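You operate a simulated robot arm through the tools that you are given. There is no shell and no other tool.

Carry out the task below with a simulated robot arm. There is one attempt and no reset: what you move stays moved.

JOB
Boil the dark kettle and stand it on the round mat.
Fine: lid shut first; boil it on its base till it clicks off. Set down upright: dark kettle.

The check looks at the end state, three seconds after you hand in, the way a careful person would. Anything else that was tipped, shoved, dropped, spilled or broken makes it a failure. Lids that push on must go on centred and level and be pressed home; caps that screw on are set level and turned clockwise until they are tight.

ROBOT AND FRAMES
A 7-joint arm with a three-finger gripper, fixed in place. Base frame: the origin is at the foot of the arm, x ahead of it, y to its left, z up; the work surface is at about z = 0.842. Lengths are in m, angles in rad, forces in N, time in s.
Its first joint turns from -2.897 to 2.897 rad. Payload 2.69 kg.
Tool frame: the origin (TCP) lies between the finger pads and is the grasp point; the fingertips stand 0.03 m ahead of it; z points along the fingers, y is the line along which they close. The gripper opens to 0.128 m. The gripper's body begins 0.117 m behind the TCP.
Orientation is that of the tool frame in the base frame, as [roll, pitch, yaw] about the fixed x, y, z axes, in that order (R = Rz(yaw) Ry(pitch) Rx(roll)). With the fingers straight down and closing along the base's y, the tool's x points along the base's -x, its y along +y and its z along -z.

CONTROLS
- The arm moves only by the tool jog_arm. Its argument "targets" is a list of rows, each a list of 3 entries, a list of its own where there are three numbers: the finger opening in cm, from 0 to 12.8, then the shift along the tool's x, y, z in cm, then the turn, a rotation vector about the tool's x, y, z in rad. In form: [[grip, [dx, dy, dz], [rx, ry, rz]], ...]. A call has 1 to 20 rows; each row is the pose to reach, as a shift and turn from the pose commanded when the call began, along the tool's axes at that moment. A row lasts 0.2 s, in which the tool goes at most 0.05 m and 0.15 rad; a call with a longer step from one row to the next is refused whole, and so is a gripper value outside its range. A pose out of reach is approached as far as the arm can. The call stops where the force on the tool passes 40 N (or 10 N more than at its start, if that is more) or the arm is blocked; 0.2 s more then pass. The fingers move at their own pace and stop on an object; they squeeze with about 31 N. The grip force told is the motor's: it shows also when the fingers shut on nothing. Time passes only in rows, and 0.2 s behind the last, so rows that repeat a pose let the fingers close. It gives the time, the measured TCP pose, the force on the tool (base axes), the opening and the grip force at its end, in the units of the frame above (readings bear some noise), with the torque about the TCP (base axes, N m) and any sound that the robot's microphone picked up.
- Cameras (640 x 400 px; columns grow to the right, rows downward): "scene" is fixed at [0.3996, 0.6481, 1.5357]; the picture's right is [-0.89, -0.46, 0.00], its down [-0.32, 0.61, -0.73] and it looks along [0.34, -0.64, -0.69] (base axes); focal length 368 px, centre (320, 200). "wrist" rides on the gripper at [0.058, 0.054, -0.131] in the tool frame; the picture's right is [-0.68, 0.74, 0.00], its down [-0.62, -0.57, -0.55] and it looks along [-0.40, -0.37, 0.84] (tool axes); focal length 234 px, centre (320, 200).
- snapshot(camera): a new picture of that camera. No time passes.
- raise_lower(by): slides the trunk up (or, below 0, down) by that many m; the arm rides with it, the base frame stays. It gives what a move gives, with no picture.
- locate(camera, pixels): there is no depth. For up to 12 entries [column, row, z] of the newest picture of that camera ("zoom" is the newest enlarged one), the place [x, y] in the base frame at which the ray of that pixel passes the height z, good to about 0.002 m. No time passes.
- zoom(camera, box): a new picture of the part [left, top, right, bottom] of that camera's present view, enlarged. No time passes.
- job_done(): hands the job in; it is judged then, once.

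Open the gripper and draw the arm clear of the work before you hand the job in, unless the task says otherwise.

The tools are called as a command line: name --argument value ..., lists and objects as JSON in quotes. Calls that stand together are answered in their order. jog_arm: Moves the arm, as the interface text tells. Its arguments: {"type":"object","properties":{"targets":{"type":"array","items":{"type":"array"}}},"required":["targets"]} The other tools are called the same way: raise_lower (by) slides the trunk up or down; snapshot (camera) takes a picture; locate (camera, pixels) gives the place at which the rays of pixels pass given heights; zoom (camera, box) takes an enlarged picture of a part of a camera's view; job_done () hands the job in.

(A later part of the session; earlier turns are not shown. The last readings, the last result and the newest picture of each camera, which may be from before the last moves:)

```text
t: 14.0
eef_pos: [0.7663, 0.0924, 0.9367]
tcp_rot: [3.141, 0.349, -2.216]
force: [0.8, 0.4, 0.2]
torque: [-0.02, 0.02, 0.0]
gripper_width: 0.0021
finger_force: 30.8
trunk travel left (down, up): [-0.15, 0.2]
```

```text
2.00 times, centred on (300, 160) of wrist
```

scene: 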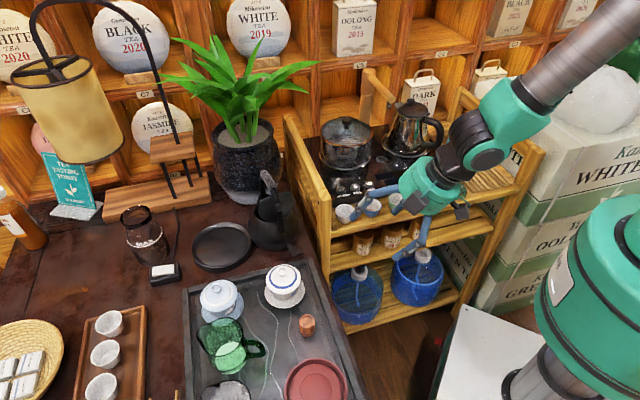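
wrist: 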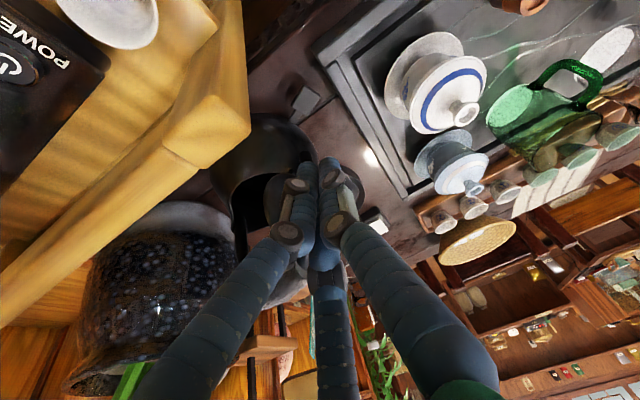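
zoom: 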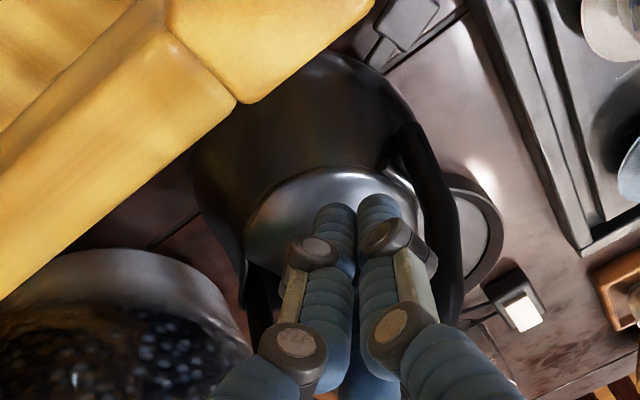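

The lid swung over and looks shut, the knob now at scene zoom (284,203) between the handle legs. I inspect the lid seam closely.

zoom --camera "scene" --box '[246, 180, 310, 230]'

zoom --camera "wrist" --box '[255, 120, 345, 200]'

```text
8.00 times, centred on (278, 205) of scene
```

zoom: 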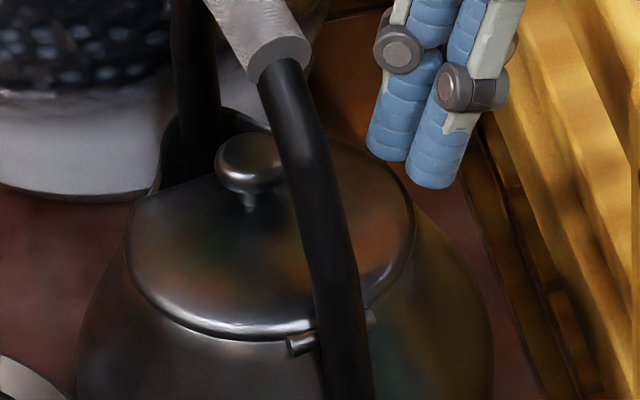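

```text
5.00 times, centred on (300, 160) of wrist
```

zoom: 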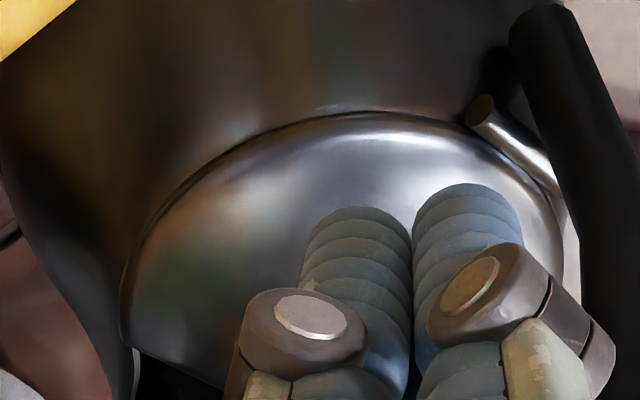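

The lid appears seated at its rim. I press it lightly home: lower the tip onto the lid (top near z≈0.868) in small steps and watch the force.

jog_arm --targets '[[0, [0, -1.0, 0], [0, 0, 0]], [0, [0.34, -1.2, 0.94], [0, 0, 0]], [0, [0.69, -1.2, 1.88], [0, 0, 0]], [0, [0.93, -1.2, 2.54], [0, 0, 0]], [0, [1.06, -1.2, 2.91], [0, 0, 0]], [0, [1.13, -1.2, 3.1], [0, 0, 0]], [0, [1.2, -1.2, 3.29], [0, 0, 0]]]'

zoom --camera "scene" --box '[246, 180, 310, 230]'

```text
t: 15.6
eef_pos: [0.7758, 0.0874, 0.9031]
tcp_rot: [3.141, 0.354, -2.216]
force: [-0.1, 0.5, -0.3]
torque: [0.01, -0.01, 0.01]
gripper_width: 0.0021
finger_force: 30.9
trunk travel left (down, up): [-0.15, 0.2]
```

```text
8.00 times, centred on (278, 205) of scene
```

zoom: 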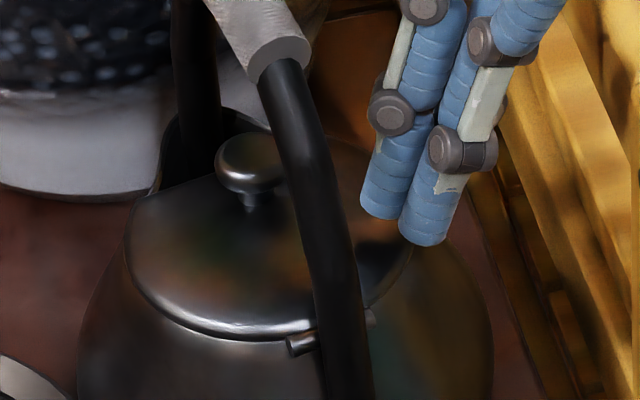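

No contact yet at tip z≈0.875; I keep lowering in 2 mm steps.

jog_arm --targets '[[0, [0.07, 0, 0.19], [0, 0, 0]], [0, [0.14, 0, 0.38], [0, 0, 0]], [0, [0.21, 0, 0.56], [0, 0, 0]], [0, [0.27, 0, 0.75], [0, 0, 0]], [0, [0.34, 0, 0.94], [0, 0, 0]]]'

```text
t: 16.8
eef_pos: [0.7768, 0.0859, 0.8927]
tcp_rot: [3.141, 0.352, -2.217]
force: [0.3, 0.3, 0.5]
torque: [0.0, 0.02, 0.02]
gripper_width: 0.0021
finger_force: 31.2
trunk travel left (down, up): [-0.15, 0.2]
```

Still free at tip z≈0.865; I continue in small steps until contact shows.

jog_arm --targets '[[0, [0.07, 0, 0.19], [0, 0, 0]], [0, [0.14, 0, 0.38], [0, 0, 0]], [0, [0.21, 0, 0.56], [0, 0, 0]], [0, [0.27, 0, 0.75], [0, 0, 0]]]'

zoom --camera "scene" --box '[246, 180, 310, 230]'

zoom --camera "wrist" --box '[240, 100, 360, 200]'

```text
t: 17.8
eef_pos: [0.778, 0.0862, 0.8894]
tcp_rot: [-3.136, 0.355, -2.213]
force: [-13.2, -4.8, 21.5]
torque: [-0.13, 0.01, 0.03]
gripper_width: 0.002
finger_force: 31.1
trunk travel left (down, up): [-0.15, 0.2]
stopped in row 4: the force on the tool passed its limit at 42 N (the readings are from after the stop); the commanded pose is now the measured one
```

```text
8.00 times, centred on (278, 205) of scene
```

zoom: 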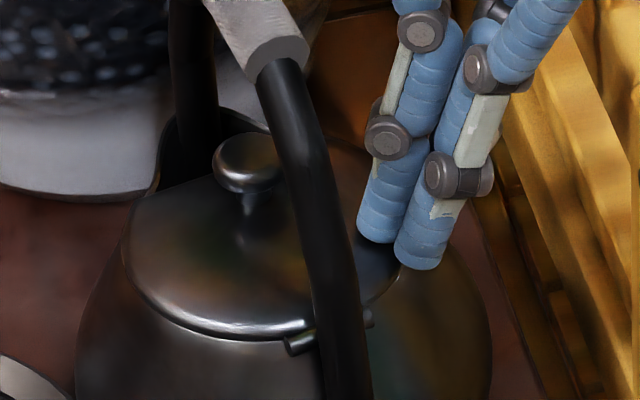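

```text
4.00 times, centred on (300, 150) of wrist
```

zoom: 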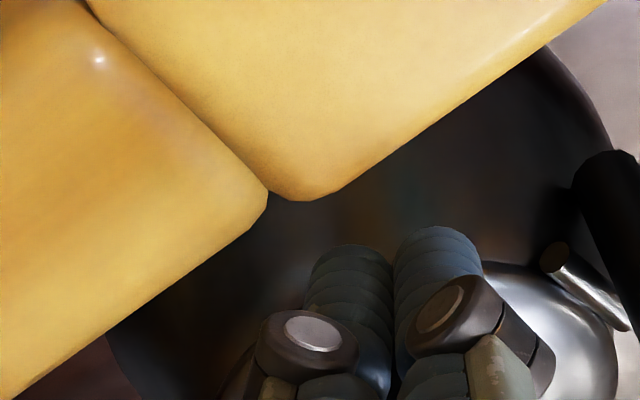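

The lid took 20–40 N at z≈0.861 and is firmly down; the kettle hasn't shifted visibly. I back off upward and return to vertical, then look at the switch tab.

jog_arm --targets '[[0, [-1.0, 0, -2.8], [0, 0, 0]], [0, [-2.4, 0, -6.6], [0, 0, 0]], [0, [-3.8, 0, -10.3], [0, 0, 0]], [0, [-5.2, 0, -14.1], [0, 0, 0]], [0, [-6.5, 2, -18], [0, 0.12, 0]], [0, [-7.2, 5, -20], [0, 0.24, 0]], [0, [-7.2, 8, -20], [0, 0.35, 0]], [0, [-7.2, 8, -20], [0, 0.35, 0]]]'

snapshot --camera "wrist"

zoom --camera "scene" --box '[240, 170, 320, 270]'

```text
t: 19.6
eef_pos: [0.7123, 0.1345, 1.0996]
tcp_rot: [-3.138, 0.001, -2.216]
force: [0.2, 0.7, -0.8]
torque: [-0.07, 0.03, 0.01]
gripper_width: 0.0021
finger_force: 31.2
trunk travel left (down, up): [-0.15, 0.2]
```

```text
taken
```

wrist: 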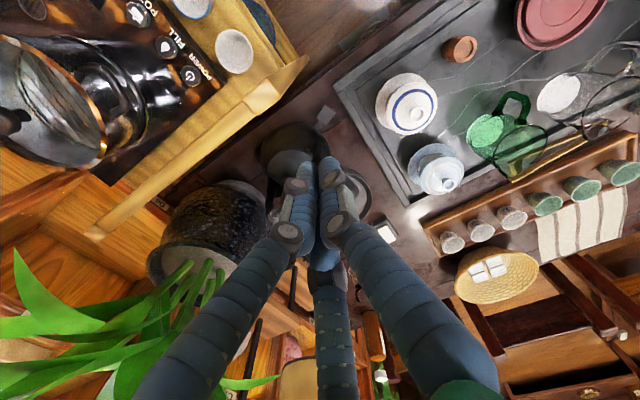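

```text
4.00 times, centred on (280, 220) of scene
```

zoom: 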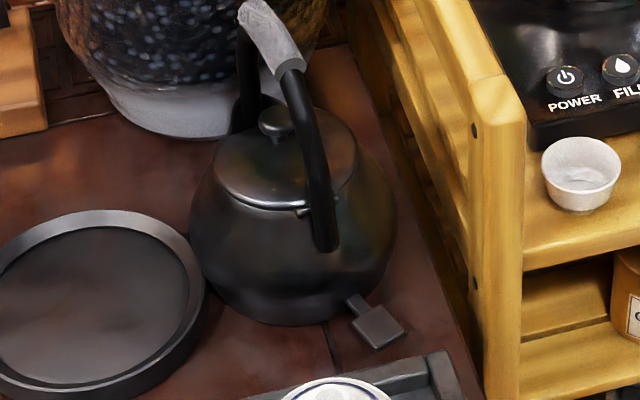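

zoom --camera "wrist" --box '[290, 95, 350, 135]'

zoom --camera "scene" --box '[270, 230, 326, 265]'

```text
10.00 times, centred on (320, 115) of wrist
```

zoom: 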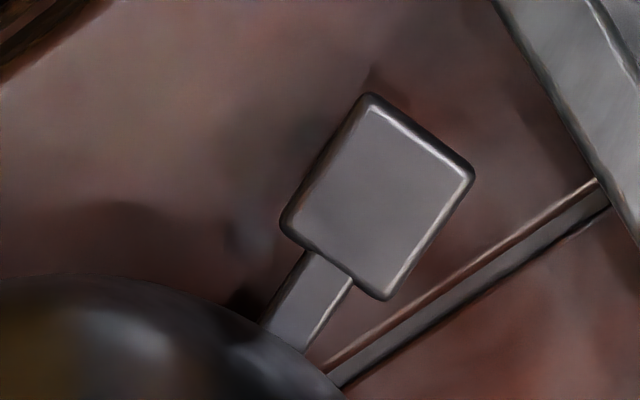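

```text
11.43 times, centred on (298, 248) of scene
```

zoom: 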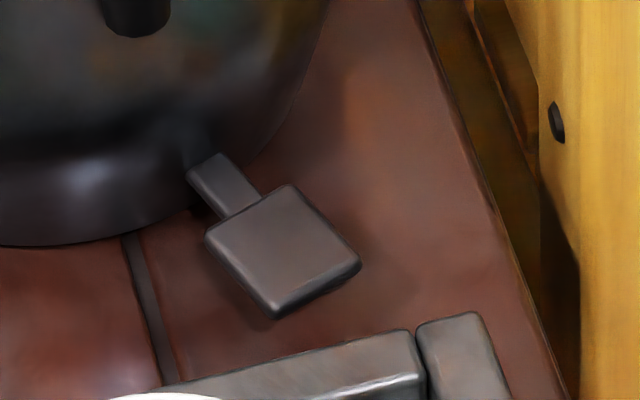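

locate --camera "wrist" --pixels '[[325.5, 114.5, 0.77], [325.5, 114.5, 0.8], [325.5, 114.5, 0.83], [348, 113.3, 0.76], [348, 113.3, 0.79]]'

locate --camera "scene" --pixels '[[294.8, 252.2, 0.77], [294.8, 252.2, 0.8], [294.8, 252.2, 0.83]]'

```text
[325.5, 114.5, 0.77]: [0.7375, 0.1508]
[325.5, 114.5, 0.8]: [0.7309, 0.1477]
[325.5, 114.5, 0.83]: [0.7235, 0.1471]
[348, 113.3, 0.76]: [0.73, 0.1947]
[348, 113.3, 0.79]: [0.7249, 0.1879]
```

```text
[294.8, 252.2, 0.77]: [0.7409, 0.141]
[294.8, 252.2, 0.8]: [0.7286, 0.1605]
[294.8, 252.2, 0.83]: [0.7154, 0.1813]
```

The tab's top centre triangulates to (0.7355, 0.149, 0.782). I lower the closed fingers above it, tool top leaning away from the kettle, stopping about 3 cm above.

jog_arm --targets '[[0, [-0.8, 0.1, 3], [0.114, -0.023, 0]], [0, [-1.6, 0.2, 7], [0.229, -0.046, 0]], [0, [-2.29, 0.29, 11], [0.343, -0.069, 0]], [0, [-2.29, 0.29, 15.5], [0.343, -0.069, 0]], [0, [-2.29, 0.29, 20], [0.343, -0.069, 0]], [0, [-2.29, 0.29, 24], [0.343, -0.069, 0]], [0, [-2.29, 0.29, 26], [0.343, -0.069, 0]], [0, [-2.29, 0.29, 26], [0.343, -0.069, 0]]]'

zoom --camera "scene" --box '[230, 170, 350, 270]'

zoom --camera "wrist" --box '[220, 100, 420, 260]'

```text
t: 21.4
eef_pos: [0.7237, 0.1526, 0.8399]
tcp_rot: [-2.796, 0.07, -2.204]
force: [0.4, -0.2, 0.3]
torque: [0.0, 0.04, 0.03]
gripper_width: 0.002
finger_force: 30.9
trunk travel left (down, up): [-0.15, 0.2]
```

```text
4.00 times, centred on (290, 220) of scene
```

zoom: 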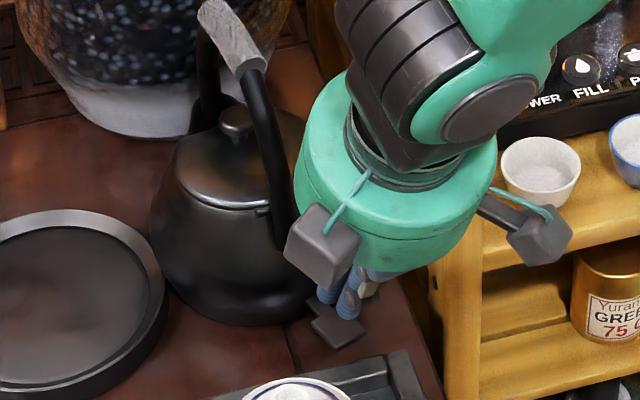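

```text
2.50 times, centred on (320, 180) of wrist
```

zoom: 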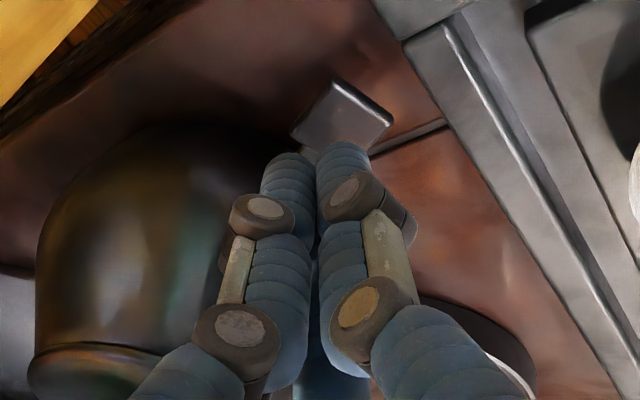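

The tip is above the tab with no contact. I lower vertically in small steps to press it, watching force and sound.

jog_arm --targets '[[0, [0.07, 0.34, 0.94], [0, 0, 0]], [0, [0.14, 0.67, 1.88], [0, 0, 0]], [0, [0.17, 0.84, 2.35], [0, 0, 0]], [0, [0.19, 0.94, 2.63], [0, 0, 0]], [0, [0.21, 1.04, 2.91], [0, 0, 0]], [0, [0.22, 1.11, 3.1], [0, 0, 0]]]'

```text
t: 22.8
eef_pos: [0.7273, 0.1524, 0.807]
tcp_rot: [-2.796, 0.068, -2.204]
force: [1.0, -0.6, 0.3]
torque: [0.0, 0.05, -0.02]
gripper_width: 0.0022
finger_force: 31.3
trunk travel left (down, up): [-0.15, 0.2]
```

No firm contact yet at tip z≈0.779. I continue in 2 mm steps.

jog_arm --targets '[[0, [0.014, 0.067, 0.188], [0, 0, 0]], [0, [0.027, 0.134, 0.376], [0, 0, 0]], [0, [0.041, 0.2, 0.563], [0, 0, 0]]]'

zoom --camera "scene" --box '[280, 230, 330, 265]'

zoom --camera "wrist" --box '[260, 100, 400, 200]'

```text
t: 23.6
eef_pos: [0.7273, 0.1523, 0.8013]
tcp_rot: [-2.794, 0.069, -2.205]
force: [-1.5, -0.9, 2.7]
torque: [-0.03, 0.02, 0.02]
gripper_width: 0.002
finger_force: 30.5
trunk travel left (down, up): [-0.15, 0.2]
```

```text
11.43 times, centred on (305, 248) of scene
```

zoom: 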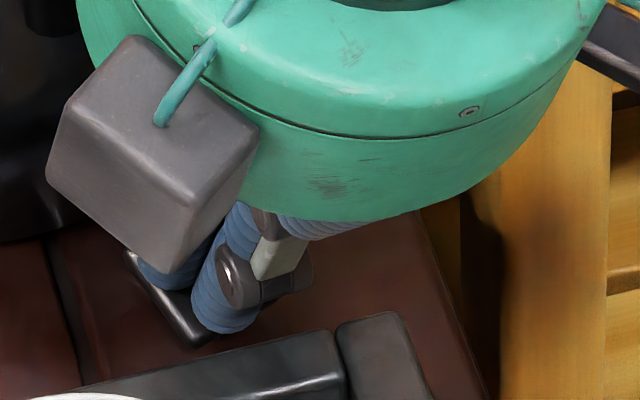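

```text
4.00 times, centred on (330, 150) of wrist
```

zoom: 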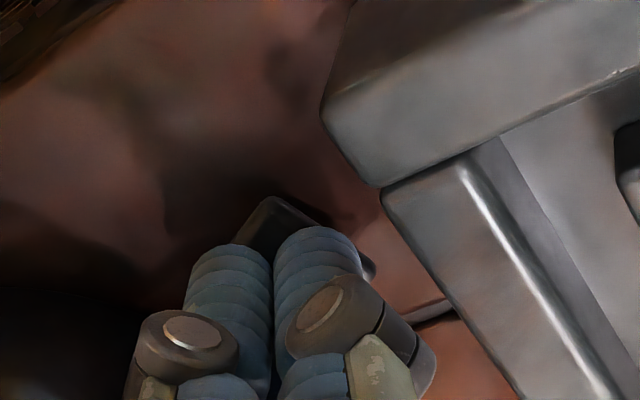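

Contact has begun (2.7 N, tip z≈0.773). I press further by 2 mm steps.

jog_arm --targets '[[0, [0.014, 0.067, 0.188], [0, 0, 0]], [0, [0.027, 0.134, 0.376], [0, 0, 0]], [0, [0.041, 0.2, 0.563], [0, 0, 0]]]'

```text
t: 24.4
eef_pos: [0.727, 0.1542, 0.7948]
tcp_rot: [-2.794, 0.072, -2.204]
force: [-1.9, 1.1, 12.4]
torque: [0.11, -0.04, 0.03]
gripper_width: 0.0061
finger_force: 31.1
trunk travel left (down, up): [-0.15, 0.2]
```

Force rose to 12 N with no sound yet. I press a little more.

jog_arm --targets '[[0, [0.014, 0.067, 0.188], [0, 0, 0]], [0, [0.027, 0.134, 0.376], [0, 0, 0]], [0, [0.027, 0.134, 0.376], [0, 0, 0]]]'

zoom --camera "scene" --box '[240, 160, 330, 265]'

zoom --camera "wrist" --box '[260, 100, 400, 200]'

```text
t: 25.0
eef_pos: [0.7293, 0.1536, 0.7949]
tcp_rot: [-2.791, 0.074, -2.205]
force: [-1.4, -1.2, 11.6]
torque: [0.0, -0.11, -0.03]
gripper_width: 0.0061
finger_force: 30.7
trunk travel left (down, up): [-0.15, 0.2]
stopped in row 3: the force on the tool passed its limit at 41 N (the readings are from after the stop); the commanded pose is now the measured one
```

```text
3.81 times, centred on (285, 212) of scene
```

zoom: 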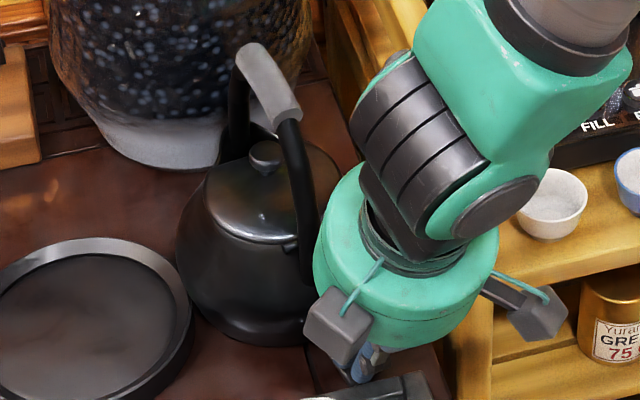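

```text
4.00 times, centred on (330, 150) of wrist
```

zoom: 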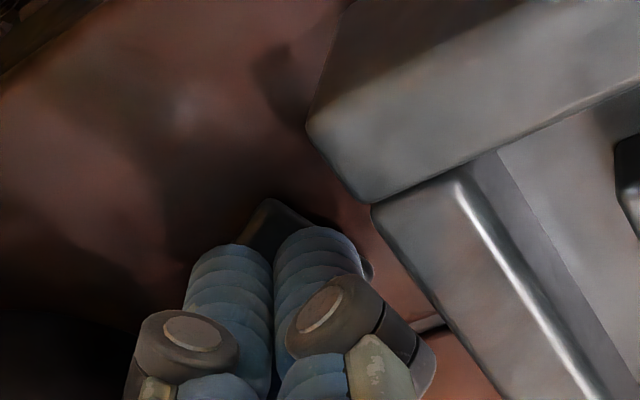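

The tab bottomed out (41 N peak at tip z≈0.767) with no sound. I lift off and look whether the tab stays down or springs back.

jog_arm --targets '[[0, [-0.07, -0.34, -0.94], [0, 0, 0]], [0, [-0.27, -1.34, -3.76], [0, 0, 0]], [0, [-0.54, -2.7, -7.5], [0, 0, 0]], [0, [-0.82, -4.0, -11.3], [0, 0, 0]], [0, [-1.1, -5.4, -15], [0, 0, 0]], [0, [-1.4, -6.7, -18.8], [0, 0, 0]], [0, [-1.6, -9.0, -22], [-0.114, 0.023, 0]], [0, [-1.6, -10, -24], [-0.229, 0.046, 0]], [0, [-1.6, -10, -24], [-0.343, 0.069, 0]]]'

zoom --camera "scene" --box '[270, 230, 326, 265]'

zoom --camera "scene" --box '[200, 150, 330, 270]'

snapshot --camera "wrist"

```text
t: 27.0
eef_pos: [0.7362, 0.1416, 1.052]
tcp_rot: [-3.137, 0.005, -2.217]
force: [-0.2, -0.1, 0.7]
torque: [0.03, -0.04, -0.01]
gripper_width: 0.002
finger_force: 30.8
trunk travel left (down, up): [-0.15, 0.2]
```

```text
11.43 times, centred on (298, 248) of scene
```

zoom: 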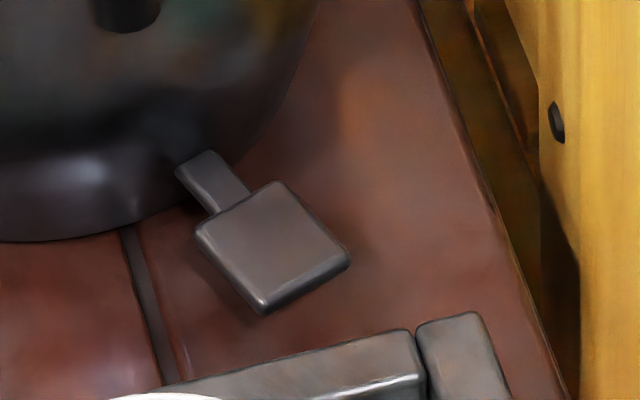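

```text
3.33 times, centred on (265, 210) of scene
```

zoom: 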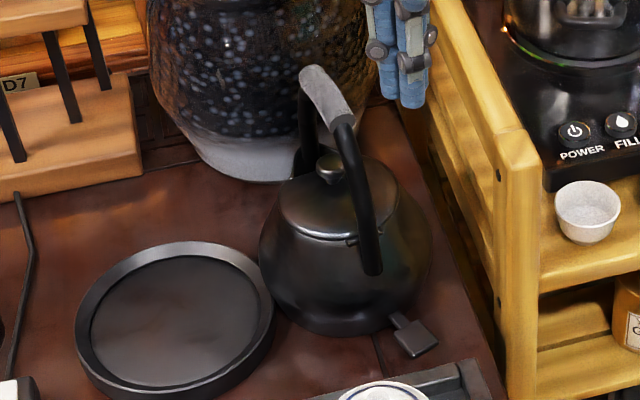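

```text
taken
```

wrist: 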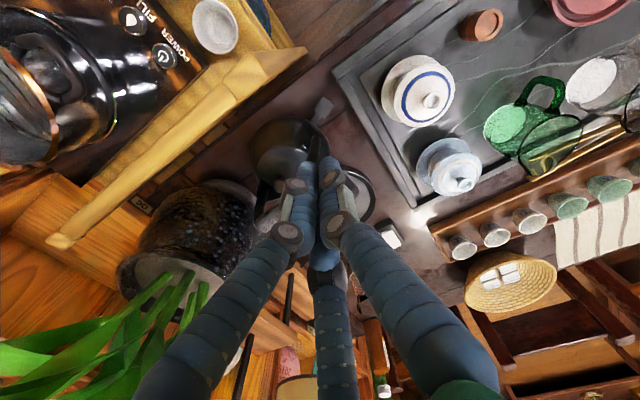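

The tab sprang back up unlatched and the kettle moved only ~2 mm, so it seems to have no power where it stands; a lift will show whether a base stays below. First I measure the handle grip precisely.

zoom --camera "scene" --box '[246, 160, 310, 210]'

zoom --camera "wrist" --box '[240, 90, 340, 220]'

```text
8.00 times, centred on (278, 185) of scene
```

zoom: 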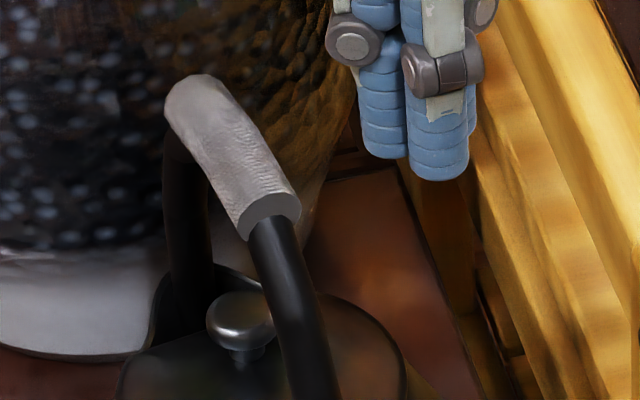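

```text
3.08 times, centred on (290, 155) of wrist
```

zoom: 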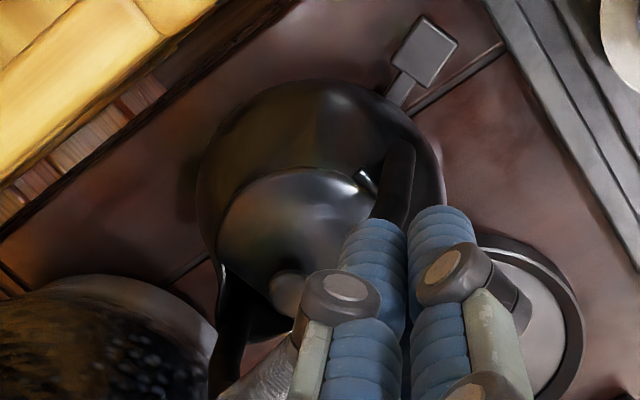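

I raise, turn the tool so the fingers close across the handle (yaw ≈ 2.48), open the gripper, and hover above the grip at (0.826, 0.105).

jog_arm --targets '[[0, [0, 0, -3], [0, 0, 0.14]], [2, [0, 0, -6], [0, 0, 0.28]], [4, [-0.3, -1, -8], [0, 0, 0.42]], [6, [-0.6, -2, -8], [0, 0, 0.56]], [7, [-0.9, -3, -8], [0, 0, 0.7]], [7, [-1.2, -4, -8], [0, 0, 0.84]], [7, [-1.5, -5, -8], [0, 0, 0.98]], [7, [-1.8, -6, -8], [0, 0, 1.12]], [7, [-2.0, -7, -8], [0, 0, 1.26]], [7, [-2.2, -8, -8], [0, 0, 1.4]], [7, [-2.49, -9.37, -8], [0, 0, 1.54]], [7, [-2.49, -9.37, -8], [0, 0, 1.582]], [7, [-2.49, -9.37, -8], [0, 0, 1.582]]]'

snapshot --camera "wrist"

zoom --camera "scene" --box '[200, 80, 340, 260]'

```text
t: 29.8
eef_pos: [0.8274, 0.1083, 1.1334]
tcp_rot: [3.138, 0.005, 2.484]
force: [0.4, -0.7, 0.2]
torque: [0.02, 0.0, -0.02]
gripper_width: 0.0702
finger_force: 0.1
trunk travel left (down, up): [-0.15, 0.2]
```

```text
taken
```

wrist: 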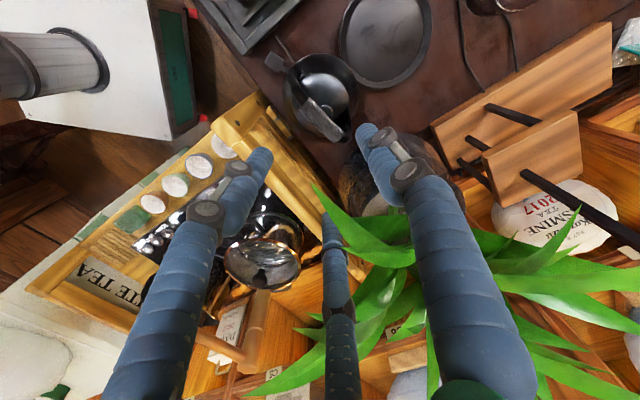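

```text
2.22 times, centred on (270, 170) of scene
```

zoom: 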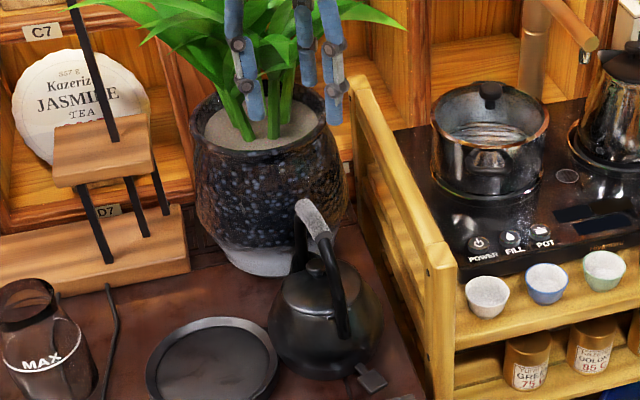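

zoom --camera "wrist" --box '[270, 40, 370, 150]'

```text
3.64 times, centred on (320, 95) of wrist
```

zoom: 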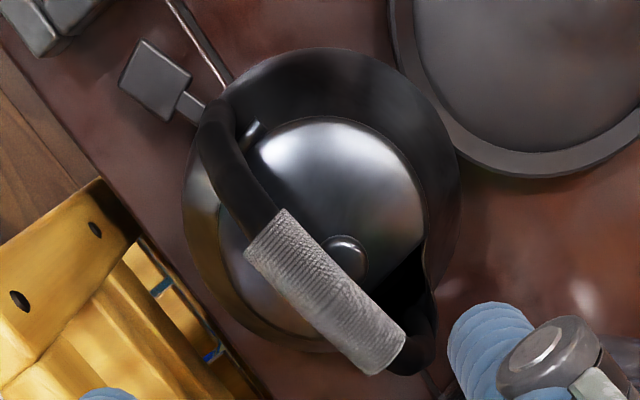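

locate --camera "wrist" --pixels '[[305.7, 103.3, 0.94], [305.7, 103.3, 0.97], [337.9, 136.3, 0.94], [337.9, 136.3, 0.97], [321.8, 119.8, 0.94], [321.8, 119.8, 0.97], [321, 87, 0.78], [321, 87, 0.84]]'

locate --camera "scene" --pixels '[[271.75, 186.9, 0.94], [271.75, 186.9, 0.97], [261.75, 171.9, 0.94], [261.75, 171.9, 0.97], [266.75, 179.4, 0.94], [266.75, 179.4, 0.97]]'

```text
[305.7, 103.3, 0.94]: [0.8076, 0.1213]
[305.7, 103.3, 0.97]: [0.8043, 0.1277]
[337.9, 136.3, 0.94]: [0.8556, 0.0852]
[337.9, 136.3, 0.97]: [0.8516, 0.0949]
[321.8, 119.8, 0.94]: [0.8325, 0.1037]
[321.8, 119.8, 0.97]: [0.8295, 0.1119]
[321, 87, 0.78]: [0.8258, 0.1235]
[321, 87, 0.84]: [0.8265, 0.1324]
```

```text
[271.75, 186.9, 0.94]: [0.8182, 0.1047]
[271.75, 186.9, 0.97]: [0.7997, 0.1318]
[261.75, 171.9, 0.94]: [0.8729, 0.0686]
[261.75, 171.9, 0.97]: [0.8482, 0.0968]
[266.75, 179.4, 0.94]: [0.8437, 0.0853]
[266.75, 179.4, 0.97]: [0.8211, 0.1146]
```

The grip centre triangulates to (0.829, 0.110, 0.963), bar direction ≈ -35°, matching my yaw. I descend straight so the TCP reaches z≈0.961 with the fingers astride the bar.

jog_arm --targets '[[7, [0, 0.1, 4], [0, 0, 0]], [7, [0, 0.2, 8], [0, 0, 0]], [7, [0, 0.23, 12], [0, 0, 0]], [7, [0, 0.23, 15], [0, 0, 0]], [7, [0, 0.23, 17.2], [0, 0, 0]], [7, [0, 0.23, 17.2], [0, 0, 0]]]'

snapshot --camera "wrist"

zoom --camera "scene" --box '[220, 110, 330, 250]'

```text
t: 31.2
eef_pos: [0.8291, 0.1092, 0.9633]
tcp_rot: [3.137, 0.004, 2.484]
force: [0.7, 1.0, -1.0]
torque: [-0.03, 0.02, 0.02]
gripper_width: 0.0699
finger_force: 0.1
trunk travel left (down, up): [-0.15, 0.2]
```

```text
taken
```

wrist: 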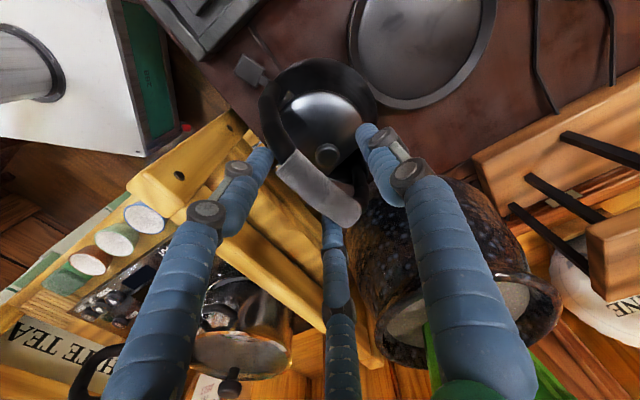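

```text
2.86 times, centred on (275, 180) of scene
```

zoom: 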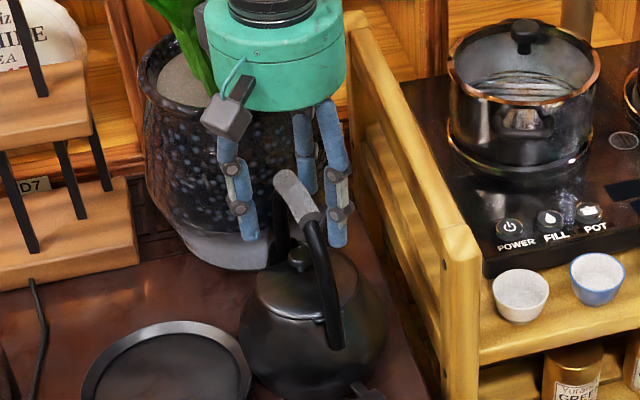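

The bar lies between the fingers, centred at wrist pixel (320,195). I close on it.

jog_arm --targets '[[4, [0, 0, 0], [0, 0, 0]], [2.5, [0, 0, 0], [0, 0, 0]], [0, [0, 0, 0], [0, 0, 0]], [0, [0, 0, 0], [0, 0, 0]], [0, [0, 0, 0], [0, 0, 0]]]'

zoom --camera "scene" --box '[220, 110, 330, 250]'

zoom --camera "wrist" --box '[220, 60, 420, 260]'

```text
t: 32.4
eef_pos: [0.829, 0.108, 0.9624]
tcp_rot: [3.137, 0.002, 2.486]
force: [-3.4, -0.1, -0.4]
torque: [0.05, 0.37, 0.06]
gripper_width: 0.0232
finger_force: 31.4
trunk travel left (down, up): [-0.15, 0.2]
```

```text
2.86 times, centred on (275, 180) of scene
```

zoom: 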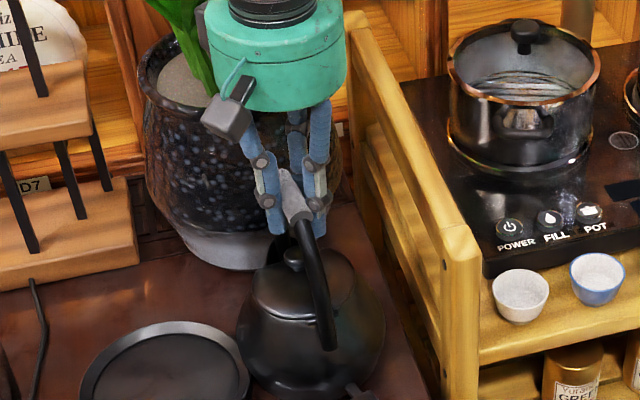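

```text
2.00 times, centred on (320, 160) of wrist
```

zoom: 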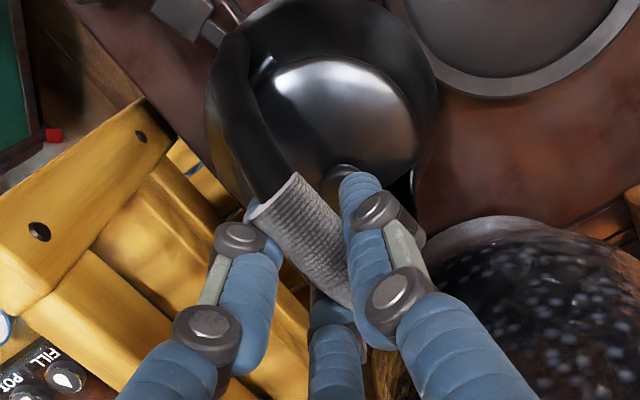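

Gripped: opening 0.0232 at 31 N. I lift straight up about 6 cm and see what comes along.

jog_arm --targets '[[0, [0, 0, -0.5], [0, 0, 0]], [0, [0, 0, -1], [0, 0, 0]], [0, [0, 0, -2], [0, 0, 0]], [0, [0, 0, -3], [0, 0, 0]], [0, [0, 0, -4], [0, 0, 0]], [0, [0, 0, -5], [0, 0, 0]], [0, [0, 0, -6], [0, 0, 0]], [0, [0, 0, -6], [0, 0, 0]]]'

zoom --camera "scene" --box '[200, 150, 340, 270]'

snapshot --camera "wrist"

```text
t: 34.2
eef_pos: [0.8272, 0.1099, 1.0208]
tcp_rot: [3.137, 0.004, 2.484]
force: [-0.2, 0.0, -10.2]
torque: [-0.1, 0.02, -0.01]
gripper_width: 0.0228
finger_force: 31.1
trunk travel left (down, up): [-0.15, 0.2]
```

```text
3.33 times, centred on (270, 210) of scene
```

zoom: 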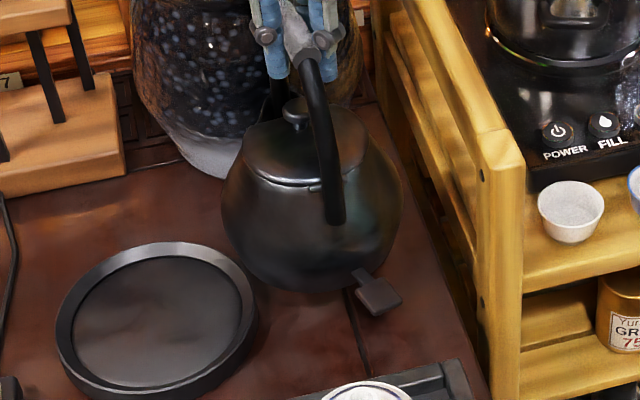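

```text
taken
```

wrist: 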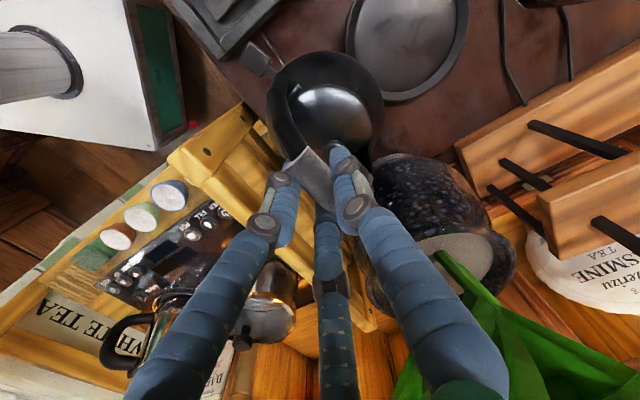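

The kettle (about 1 kg, tab included) came up and only bare table lies beneath, so it was not on its base: the rimmed black disc must be its power base, and the flat wooden disc on the stand the round mat. I measure the disc in both cameras.

zoom --camera "wrist" --box '[330, 0, 490, 110]'

zoom --camera "scene" --box '[185, 210, 265, 280]'

```text
3.64 times, centred on (410, 55) of wrist
```

zoom: 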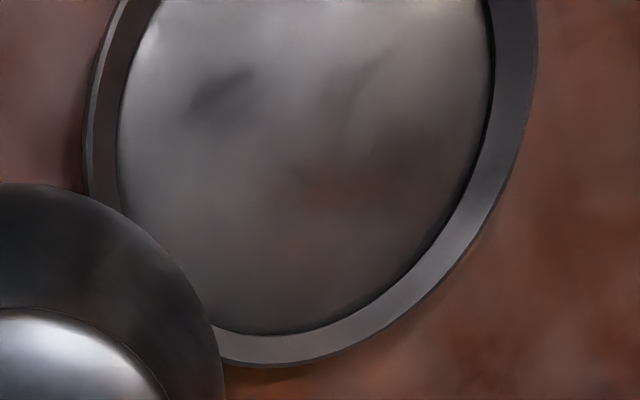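

```text
5.71 times, centred on (225, 245) of scene
```

zoom: 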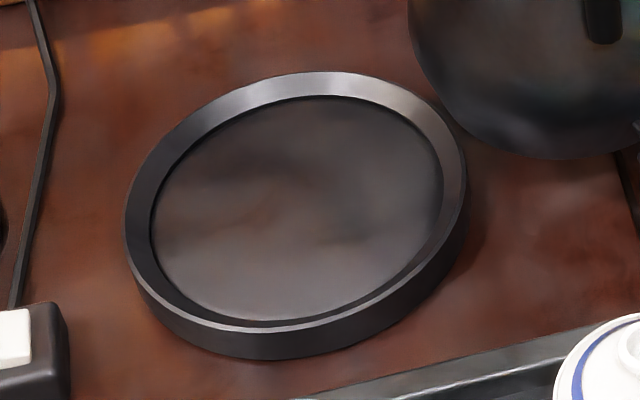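

The disc is cut off in the wrist view; I carry the kettle gently up and toward +y to see the disc fully.

jog_arm --targets '[[0, [0, 0, -2], [0, 0, 0]], [0, [0, 0, -4], [0, 0, 0]], [0, [1, 0.8, -6], [0, 0, 0]], [0, [2.5, 1.9, -8], [0, 0, 0]], [0, [4, 3, -10], [0, 0, 0]], [0, [5.5, 4.2, -11], [0, 0, 0]], [0, [7, 5.3, -12], [0, 0, 0]], [0, [8.25, 6.27, -12], [0, 0, 0]], [0, [8.25, 6.27, -12], [0, 0, 0]], [0, [8.25, 6.27, -12], [0, 0, 0]]]'

snapshot --camera "wrist"

snapshot --camera "scene"

```text
t: 36.4
eef_pos: [0.7995, 0.209, 1.1395]
tcp_rot: [3.139, 0.005, 2.484]
force: [-0.7, -0.4, -10.8]
torque: [-0.11, 0.07, 0.03]
gripper_width: 0.023
finger_force: 31.2
trunk travel left (down, up): [-0.15, 0.2]
```

```text
taken
```

wrist: 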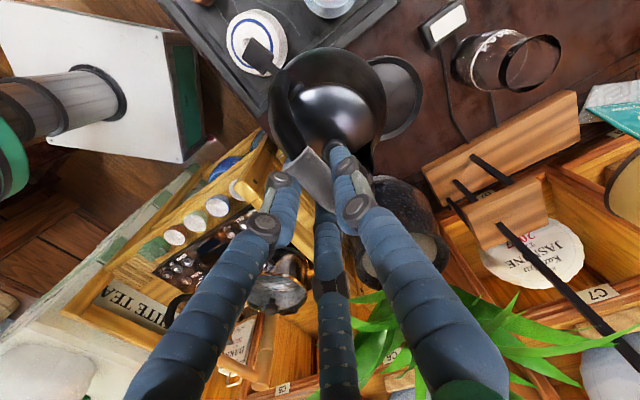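

```text
taken
```

scene: 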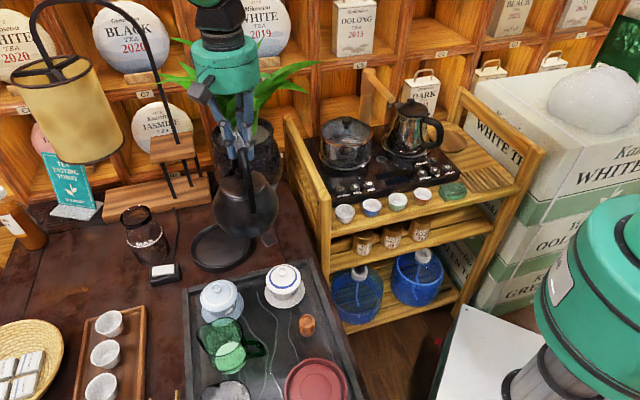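

zoom --camera "wrist" --box '[340, 40, 440, 150]'

zoom --camera "scene" --box '[170, 180, 300, 290]'

```text
3.64 times, centred on (390, 95) of wrist
```

zoom: 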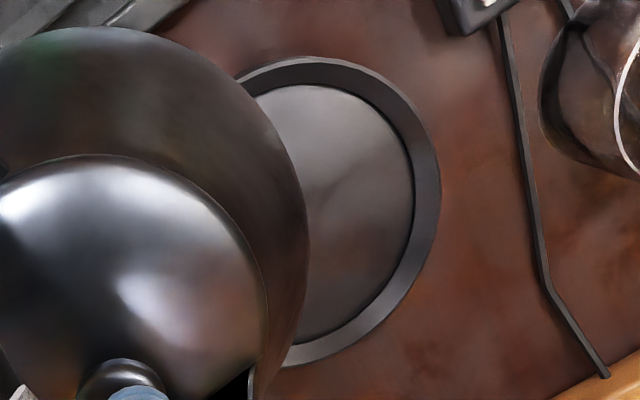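

```text
3.64 times, centred on (235, 235) of scene
```

zoom: 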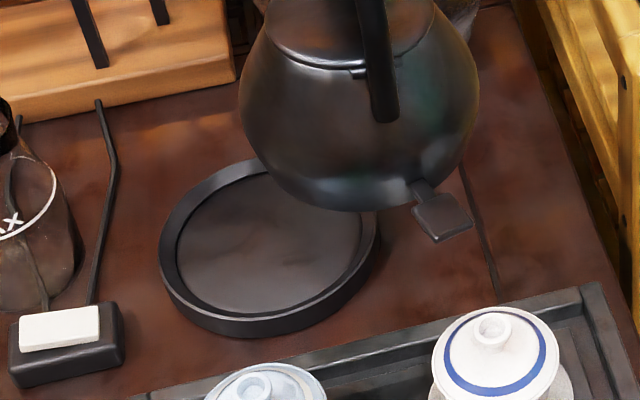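

locate --camera "wrist" --pixels '[[383.7, 98, 0.76], [383.7, 98, 0.78], [383.7, 98, 0.8], [422.5, 97.8, 0.78], [384.5, 55.7, 0.78], [383.5, 140.4, 0.78]]'

locate --camera "scene" --pixels '[[220.8, 245.3, 0.76], [220.8, 245.3, 0.78], [220.8, 245.3, 0.8], [190.9, 251.1, 0.78], [250.7, 238.9, 0.78], [227.6, 222.4, 0.78], [211, 268.1, 0.78]]'

```text
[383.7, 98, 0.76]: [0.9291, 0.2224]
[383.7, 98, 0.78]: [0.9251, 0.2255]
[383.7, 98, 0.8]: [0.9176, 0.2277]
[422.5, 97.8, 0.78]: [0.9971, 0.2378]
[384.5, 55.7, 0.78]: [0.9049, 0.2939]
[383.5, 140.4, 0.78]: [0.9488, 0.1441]
```

```text
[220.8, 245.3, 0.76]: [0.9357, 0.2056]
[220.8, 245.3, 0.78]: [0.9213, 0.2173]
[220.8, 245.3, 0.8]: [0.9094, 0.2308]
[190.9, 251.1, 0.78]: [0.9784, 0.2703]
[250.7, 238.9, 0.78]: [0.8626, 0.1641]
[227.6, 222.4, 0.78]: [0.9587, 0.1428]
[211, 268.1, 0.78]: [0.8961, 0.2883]
```

The disc centre comes out near (0.920, 0.2235) with rim top z≈0.785. I check whether the kettle hangs level in the grip.

zoom --camera "scene" --box '[200, 150, 300, 250]'

zoom --camera "wrist" --box '[240, 30, 420, 220]'

```text
4.00 times, centred on (250, 200) of scene
```

zoom: 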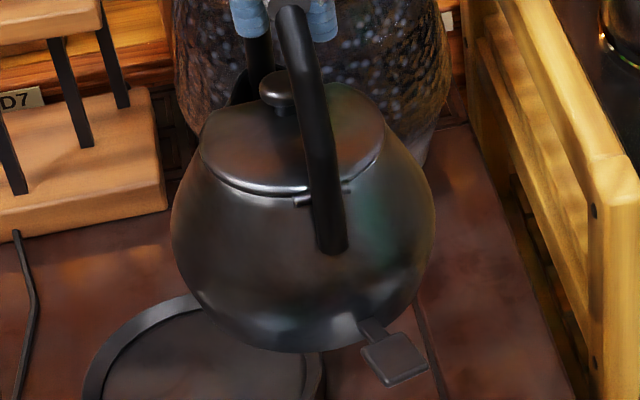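

```text
2.11 times, centred on (330, 125) of wrist
```

zoom: 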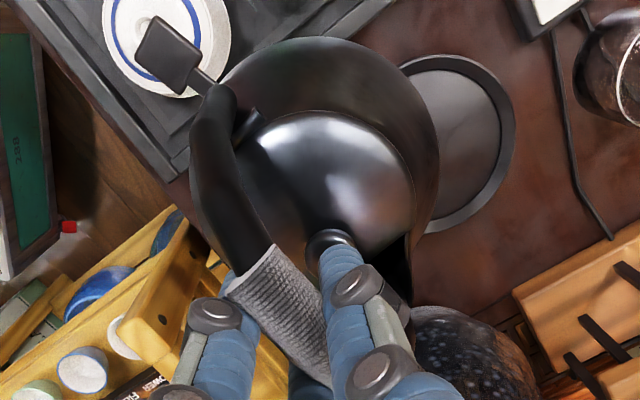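

locate --camera "wrist" --pixels '[[257.8, 55.2, 0.94], [257.8, 55.2, 0.96]]'

locate --camera "scene" --pixels '[[268.75, 240.5, 0.94], [268.75, 240.5, 0.96]]'

```text
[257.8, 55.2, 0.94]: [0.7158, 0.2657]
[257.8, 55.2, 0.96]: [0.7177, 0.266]
```

```text
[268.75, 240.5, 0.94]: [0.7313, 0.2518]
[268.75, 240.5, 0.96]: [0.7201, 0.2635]
```

The tab now sits at (0.718, 0.2655, 0.963); compared with its place at rest relative to the TCP the kettle has swung about 5° round the bar (bottom toward +v). I tilt the tool about its x by +0.09 rad to level the kettle and re-measure.

jog_arm --targets '[[0, [0, 0, 0], [0.03, 0, 0]], [0, [0, 0, 0], [0.06, 0, 0]], [0, [0, 0, 0], [0.09, 0, 0]], [0, [0, 0, 0], [0.09, 0, 0]], [0, [0, 0, 0], [0.09, 0, 0]]]'

zoom --camera "scene" --box '[200, 150, 300, 250]'

zoom --camera "wrist" --box '[240, 30, 420, 220]'

```text
t: 37.6
eef_pos: [0.7996, 0.2092, 1.1394]
tcp_rot: [-3.056, 0.004, 2.485]
force: [-0.5, -0.3, -10.7]
torque: [-0.07, 0.05, 0.0]
gripper_width: 0.0226
finger_force: 31.1
trunk travel left (down, up): [-0.15, 0.2]
```

```text
4.00 times, centred on (250, 200) of scene
```

zoom: 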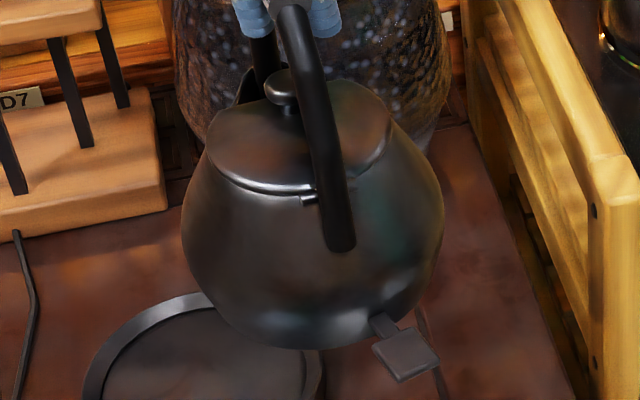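

```text
2.11 times, centred on (330, 125) of wrist
```

zoom: 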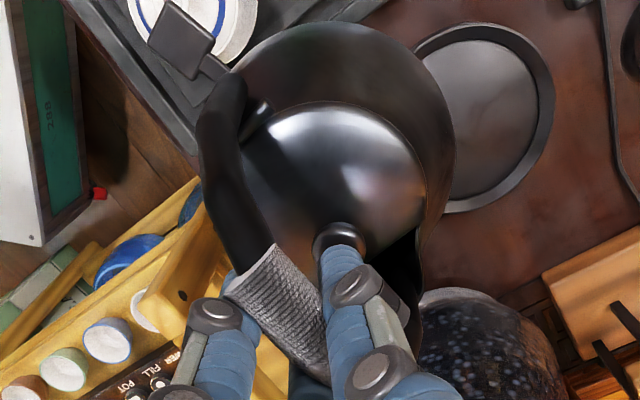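

locate --camera "wrist" --pixels '[[263.5, 49, 0.95], [263.5, 49, 0.97]]'

locate --camera "scene" --pixels '[[271.25, 238, 0.95], [271.25, 238, 0.97]]'

```text
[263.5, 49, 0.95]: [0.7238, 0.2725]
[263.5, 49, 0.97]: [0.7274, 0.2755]
```

```text
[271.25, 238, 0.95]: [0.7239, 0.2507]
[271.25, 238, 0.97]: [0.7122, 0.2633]
```

locate --camera "zoom" --pixels '[[180, 40, 0.95], [180, 40, 0.97]]'

snapshot --camera "wrist"

locate --camera "wrist" --pixels '[[263.5, 49, 0.95], [263.5, 49, 0.97]]'

```text
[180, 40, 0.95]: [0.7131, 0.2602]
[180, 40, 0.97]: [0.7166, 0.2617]
```

```text
taken
```

wrist: 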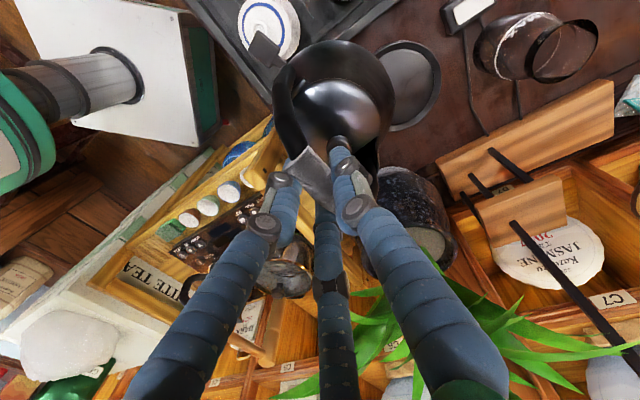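

```text
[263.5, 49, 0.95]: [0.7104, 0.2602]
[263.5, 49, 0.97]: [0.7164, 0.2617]
```

The kettle hangs nearly freely round the bar, tilted only ~3°, which will level on landing. Before moving over the disc I check where the plant leaves are relative to the gripper's path.

zoom --camera "scene" --box '[140, 0, 340, 160]'

zoom --camera "wrist" --box '[270, 230, 640, 400]'

```text
2.50 times, centred on (240, 80) of scene
```

zoom: 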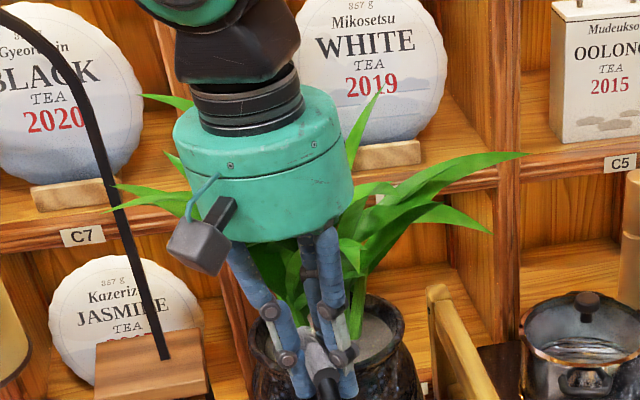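

```text
1.73 times, centred on (455, 315) of wrist
```

zoom: 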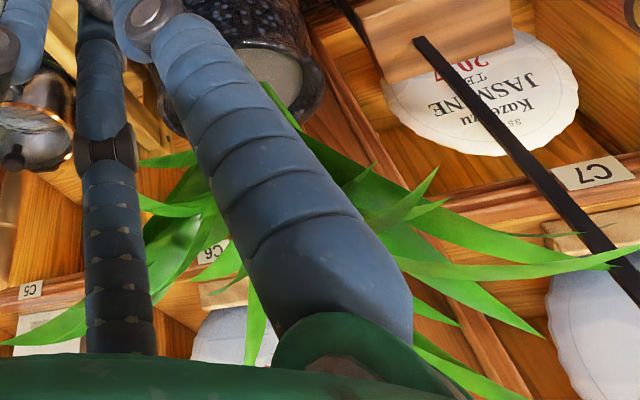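

The nearest leaf tip triangulates to about (1.13, 0.10, 1.15), well clear. I carry the kettle over the disc, TCP to about (0.913, 0.215, 1.06).

jog_arm --targets '[[0, [-0.8, 0.8, 0], [0, 0, 0]], [0, [-2.2, 2.1, 0.5], [0, 0, 0]], [0, [-3.7, 3.5, 1.5], [0, 0, 0]], [0, [-5.2, 4.9, 2.8], [0, 0, 0]], [0, [-6.6, 6.2, 4.2], [0, 0, 0]], [0, [-7.8, 7.3, 5.6], [0, 0, 0]], [0, [-8.4, 7.9, 6.6], [0, 0, 0]], [0, [-8.62, 8.07, 7.25], [0, 0, 0]], [0, [-8.62, 8.07, 7.25], [0, 0, 0]], [0, [-8.62, 8.07, 7.25], [0, 0, 0]]]'

zoom --camera "scene" --box '[150, 160, 290, 290]'

zoom --camera "wrist" --box '[230, 20, 430, 210]'

```text
t: 39.8
eef_pos: [0.9158, 0.2145, 1.062]
tcp_rot: [-3.057, 0.003, 2.483]
force: [-0.9, 0.3, -11.0]
torque: [-0.09, 0.06, -0.02]
gripper_width: 0.0223
finger_force: 31.2
trunk travel left (down, up): [-0.15, 0.2]
```

```text
3.08 times, centred on (220, 225) of scene
```

zoom: 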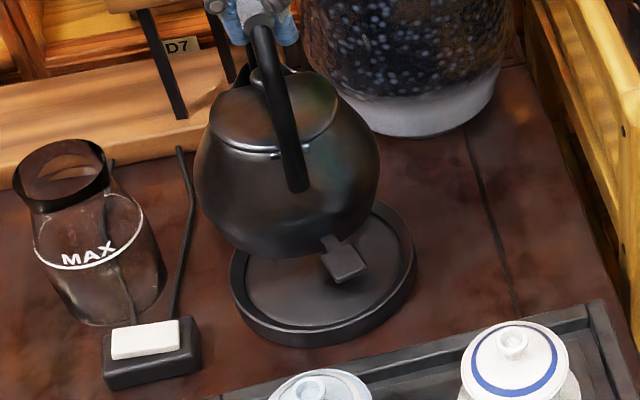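

```text
2.11 times, centred on (330, 115) of wrist
```

zoom: 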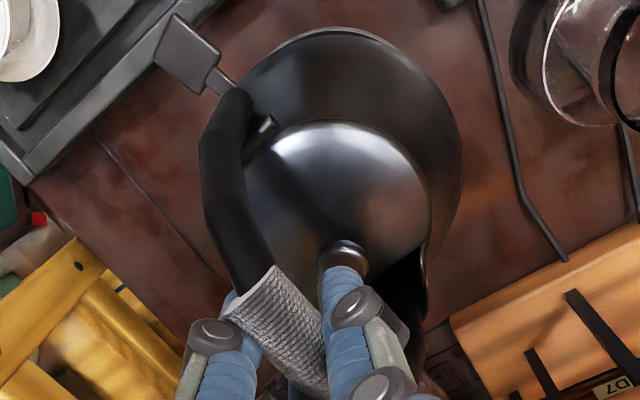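

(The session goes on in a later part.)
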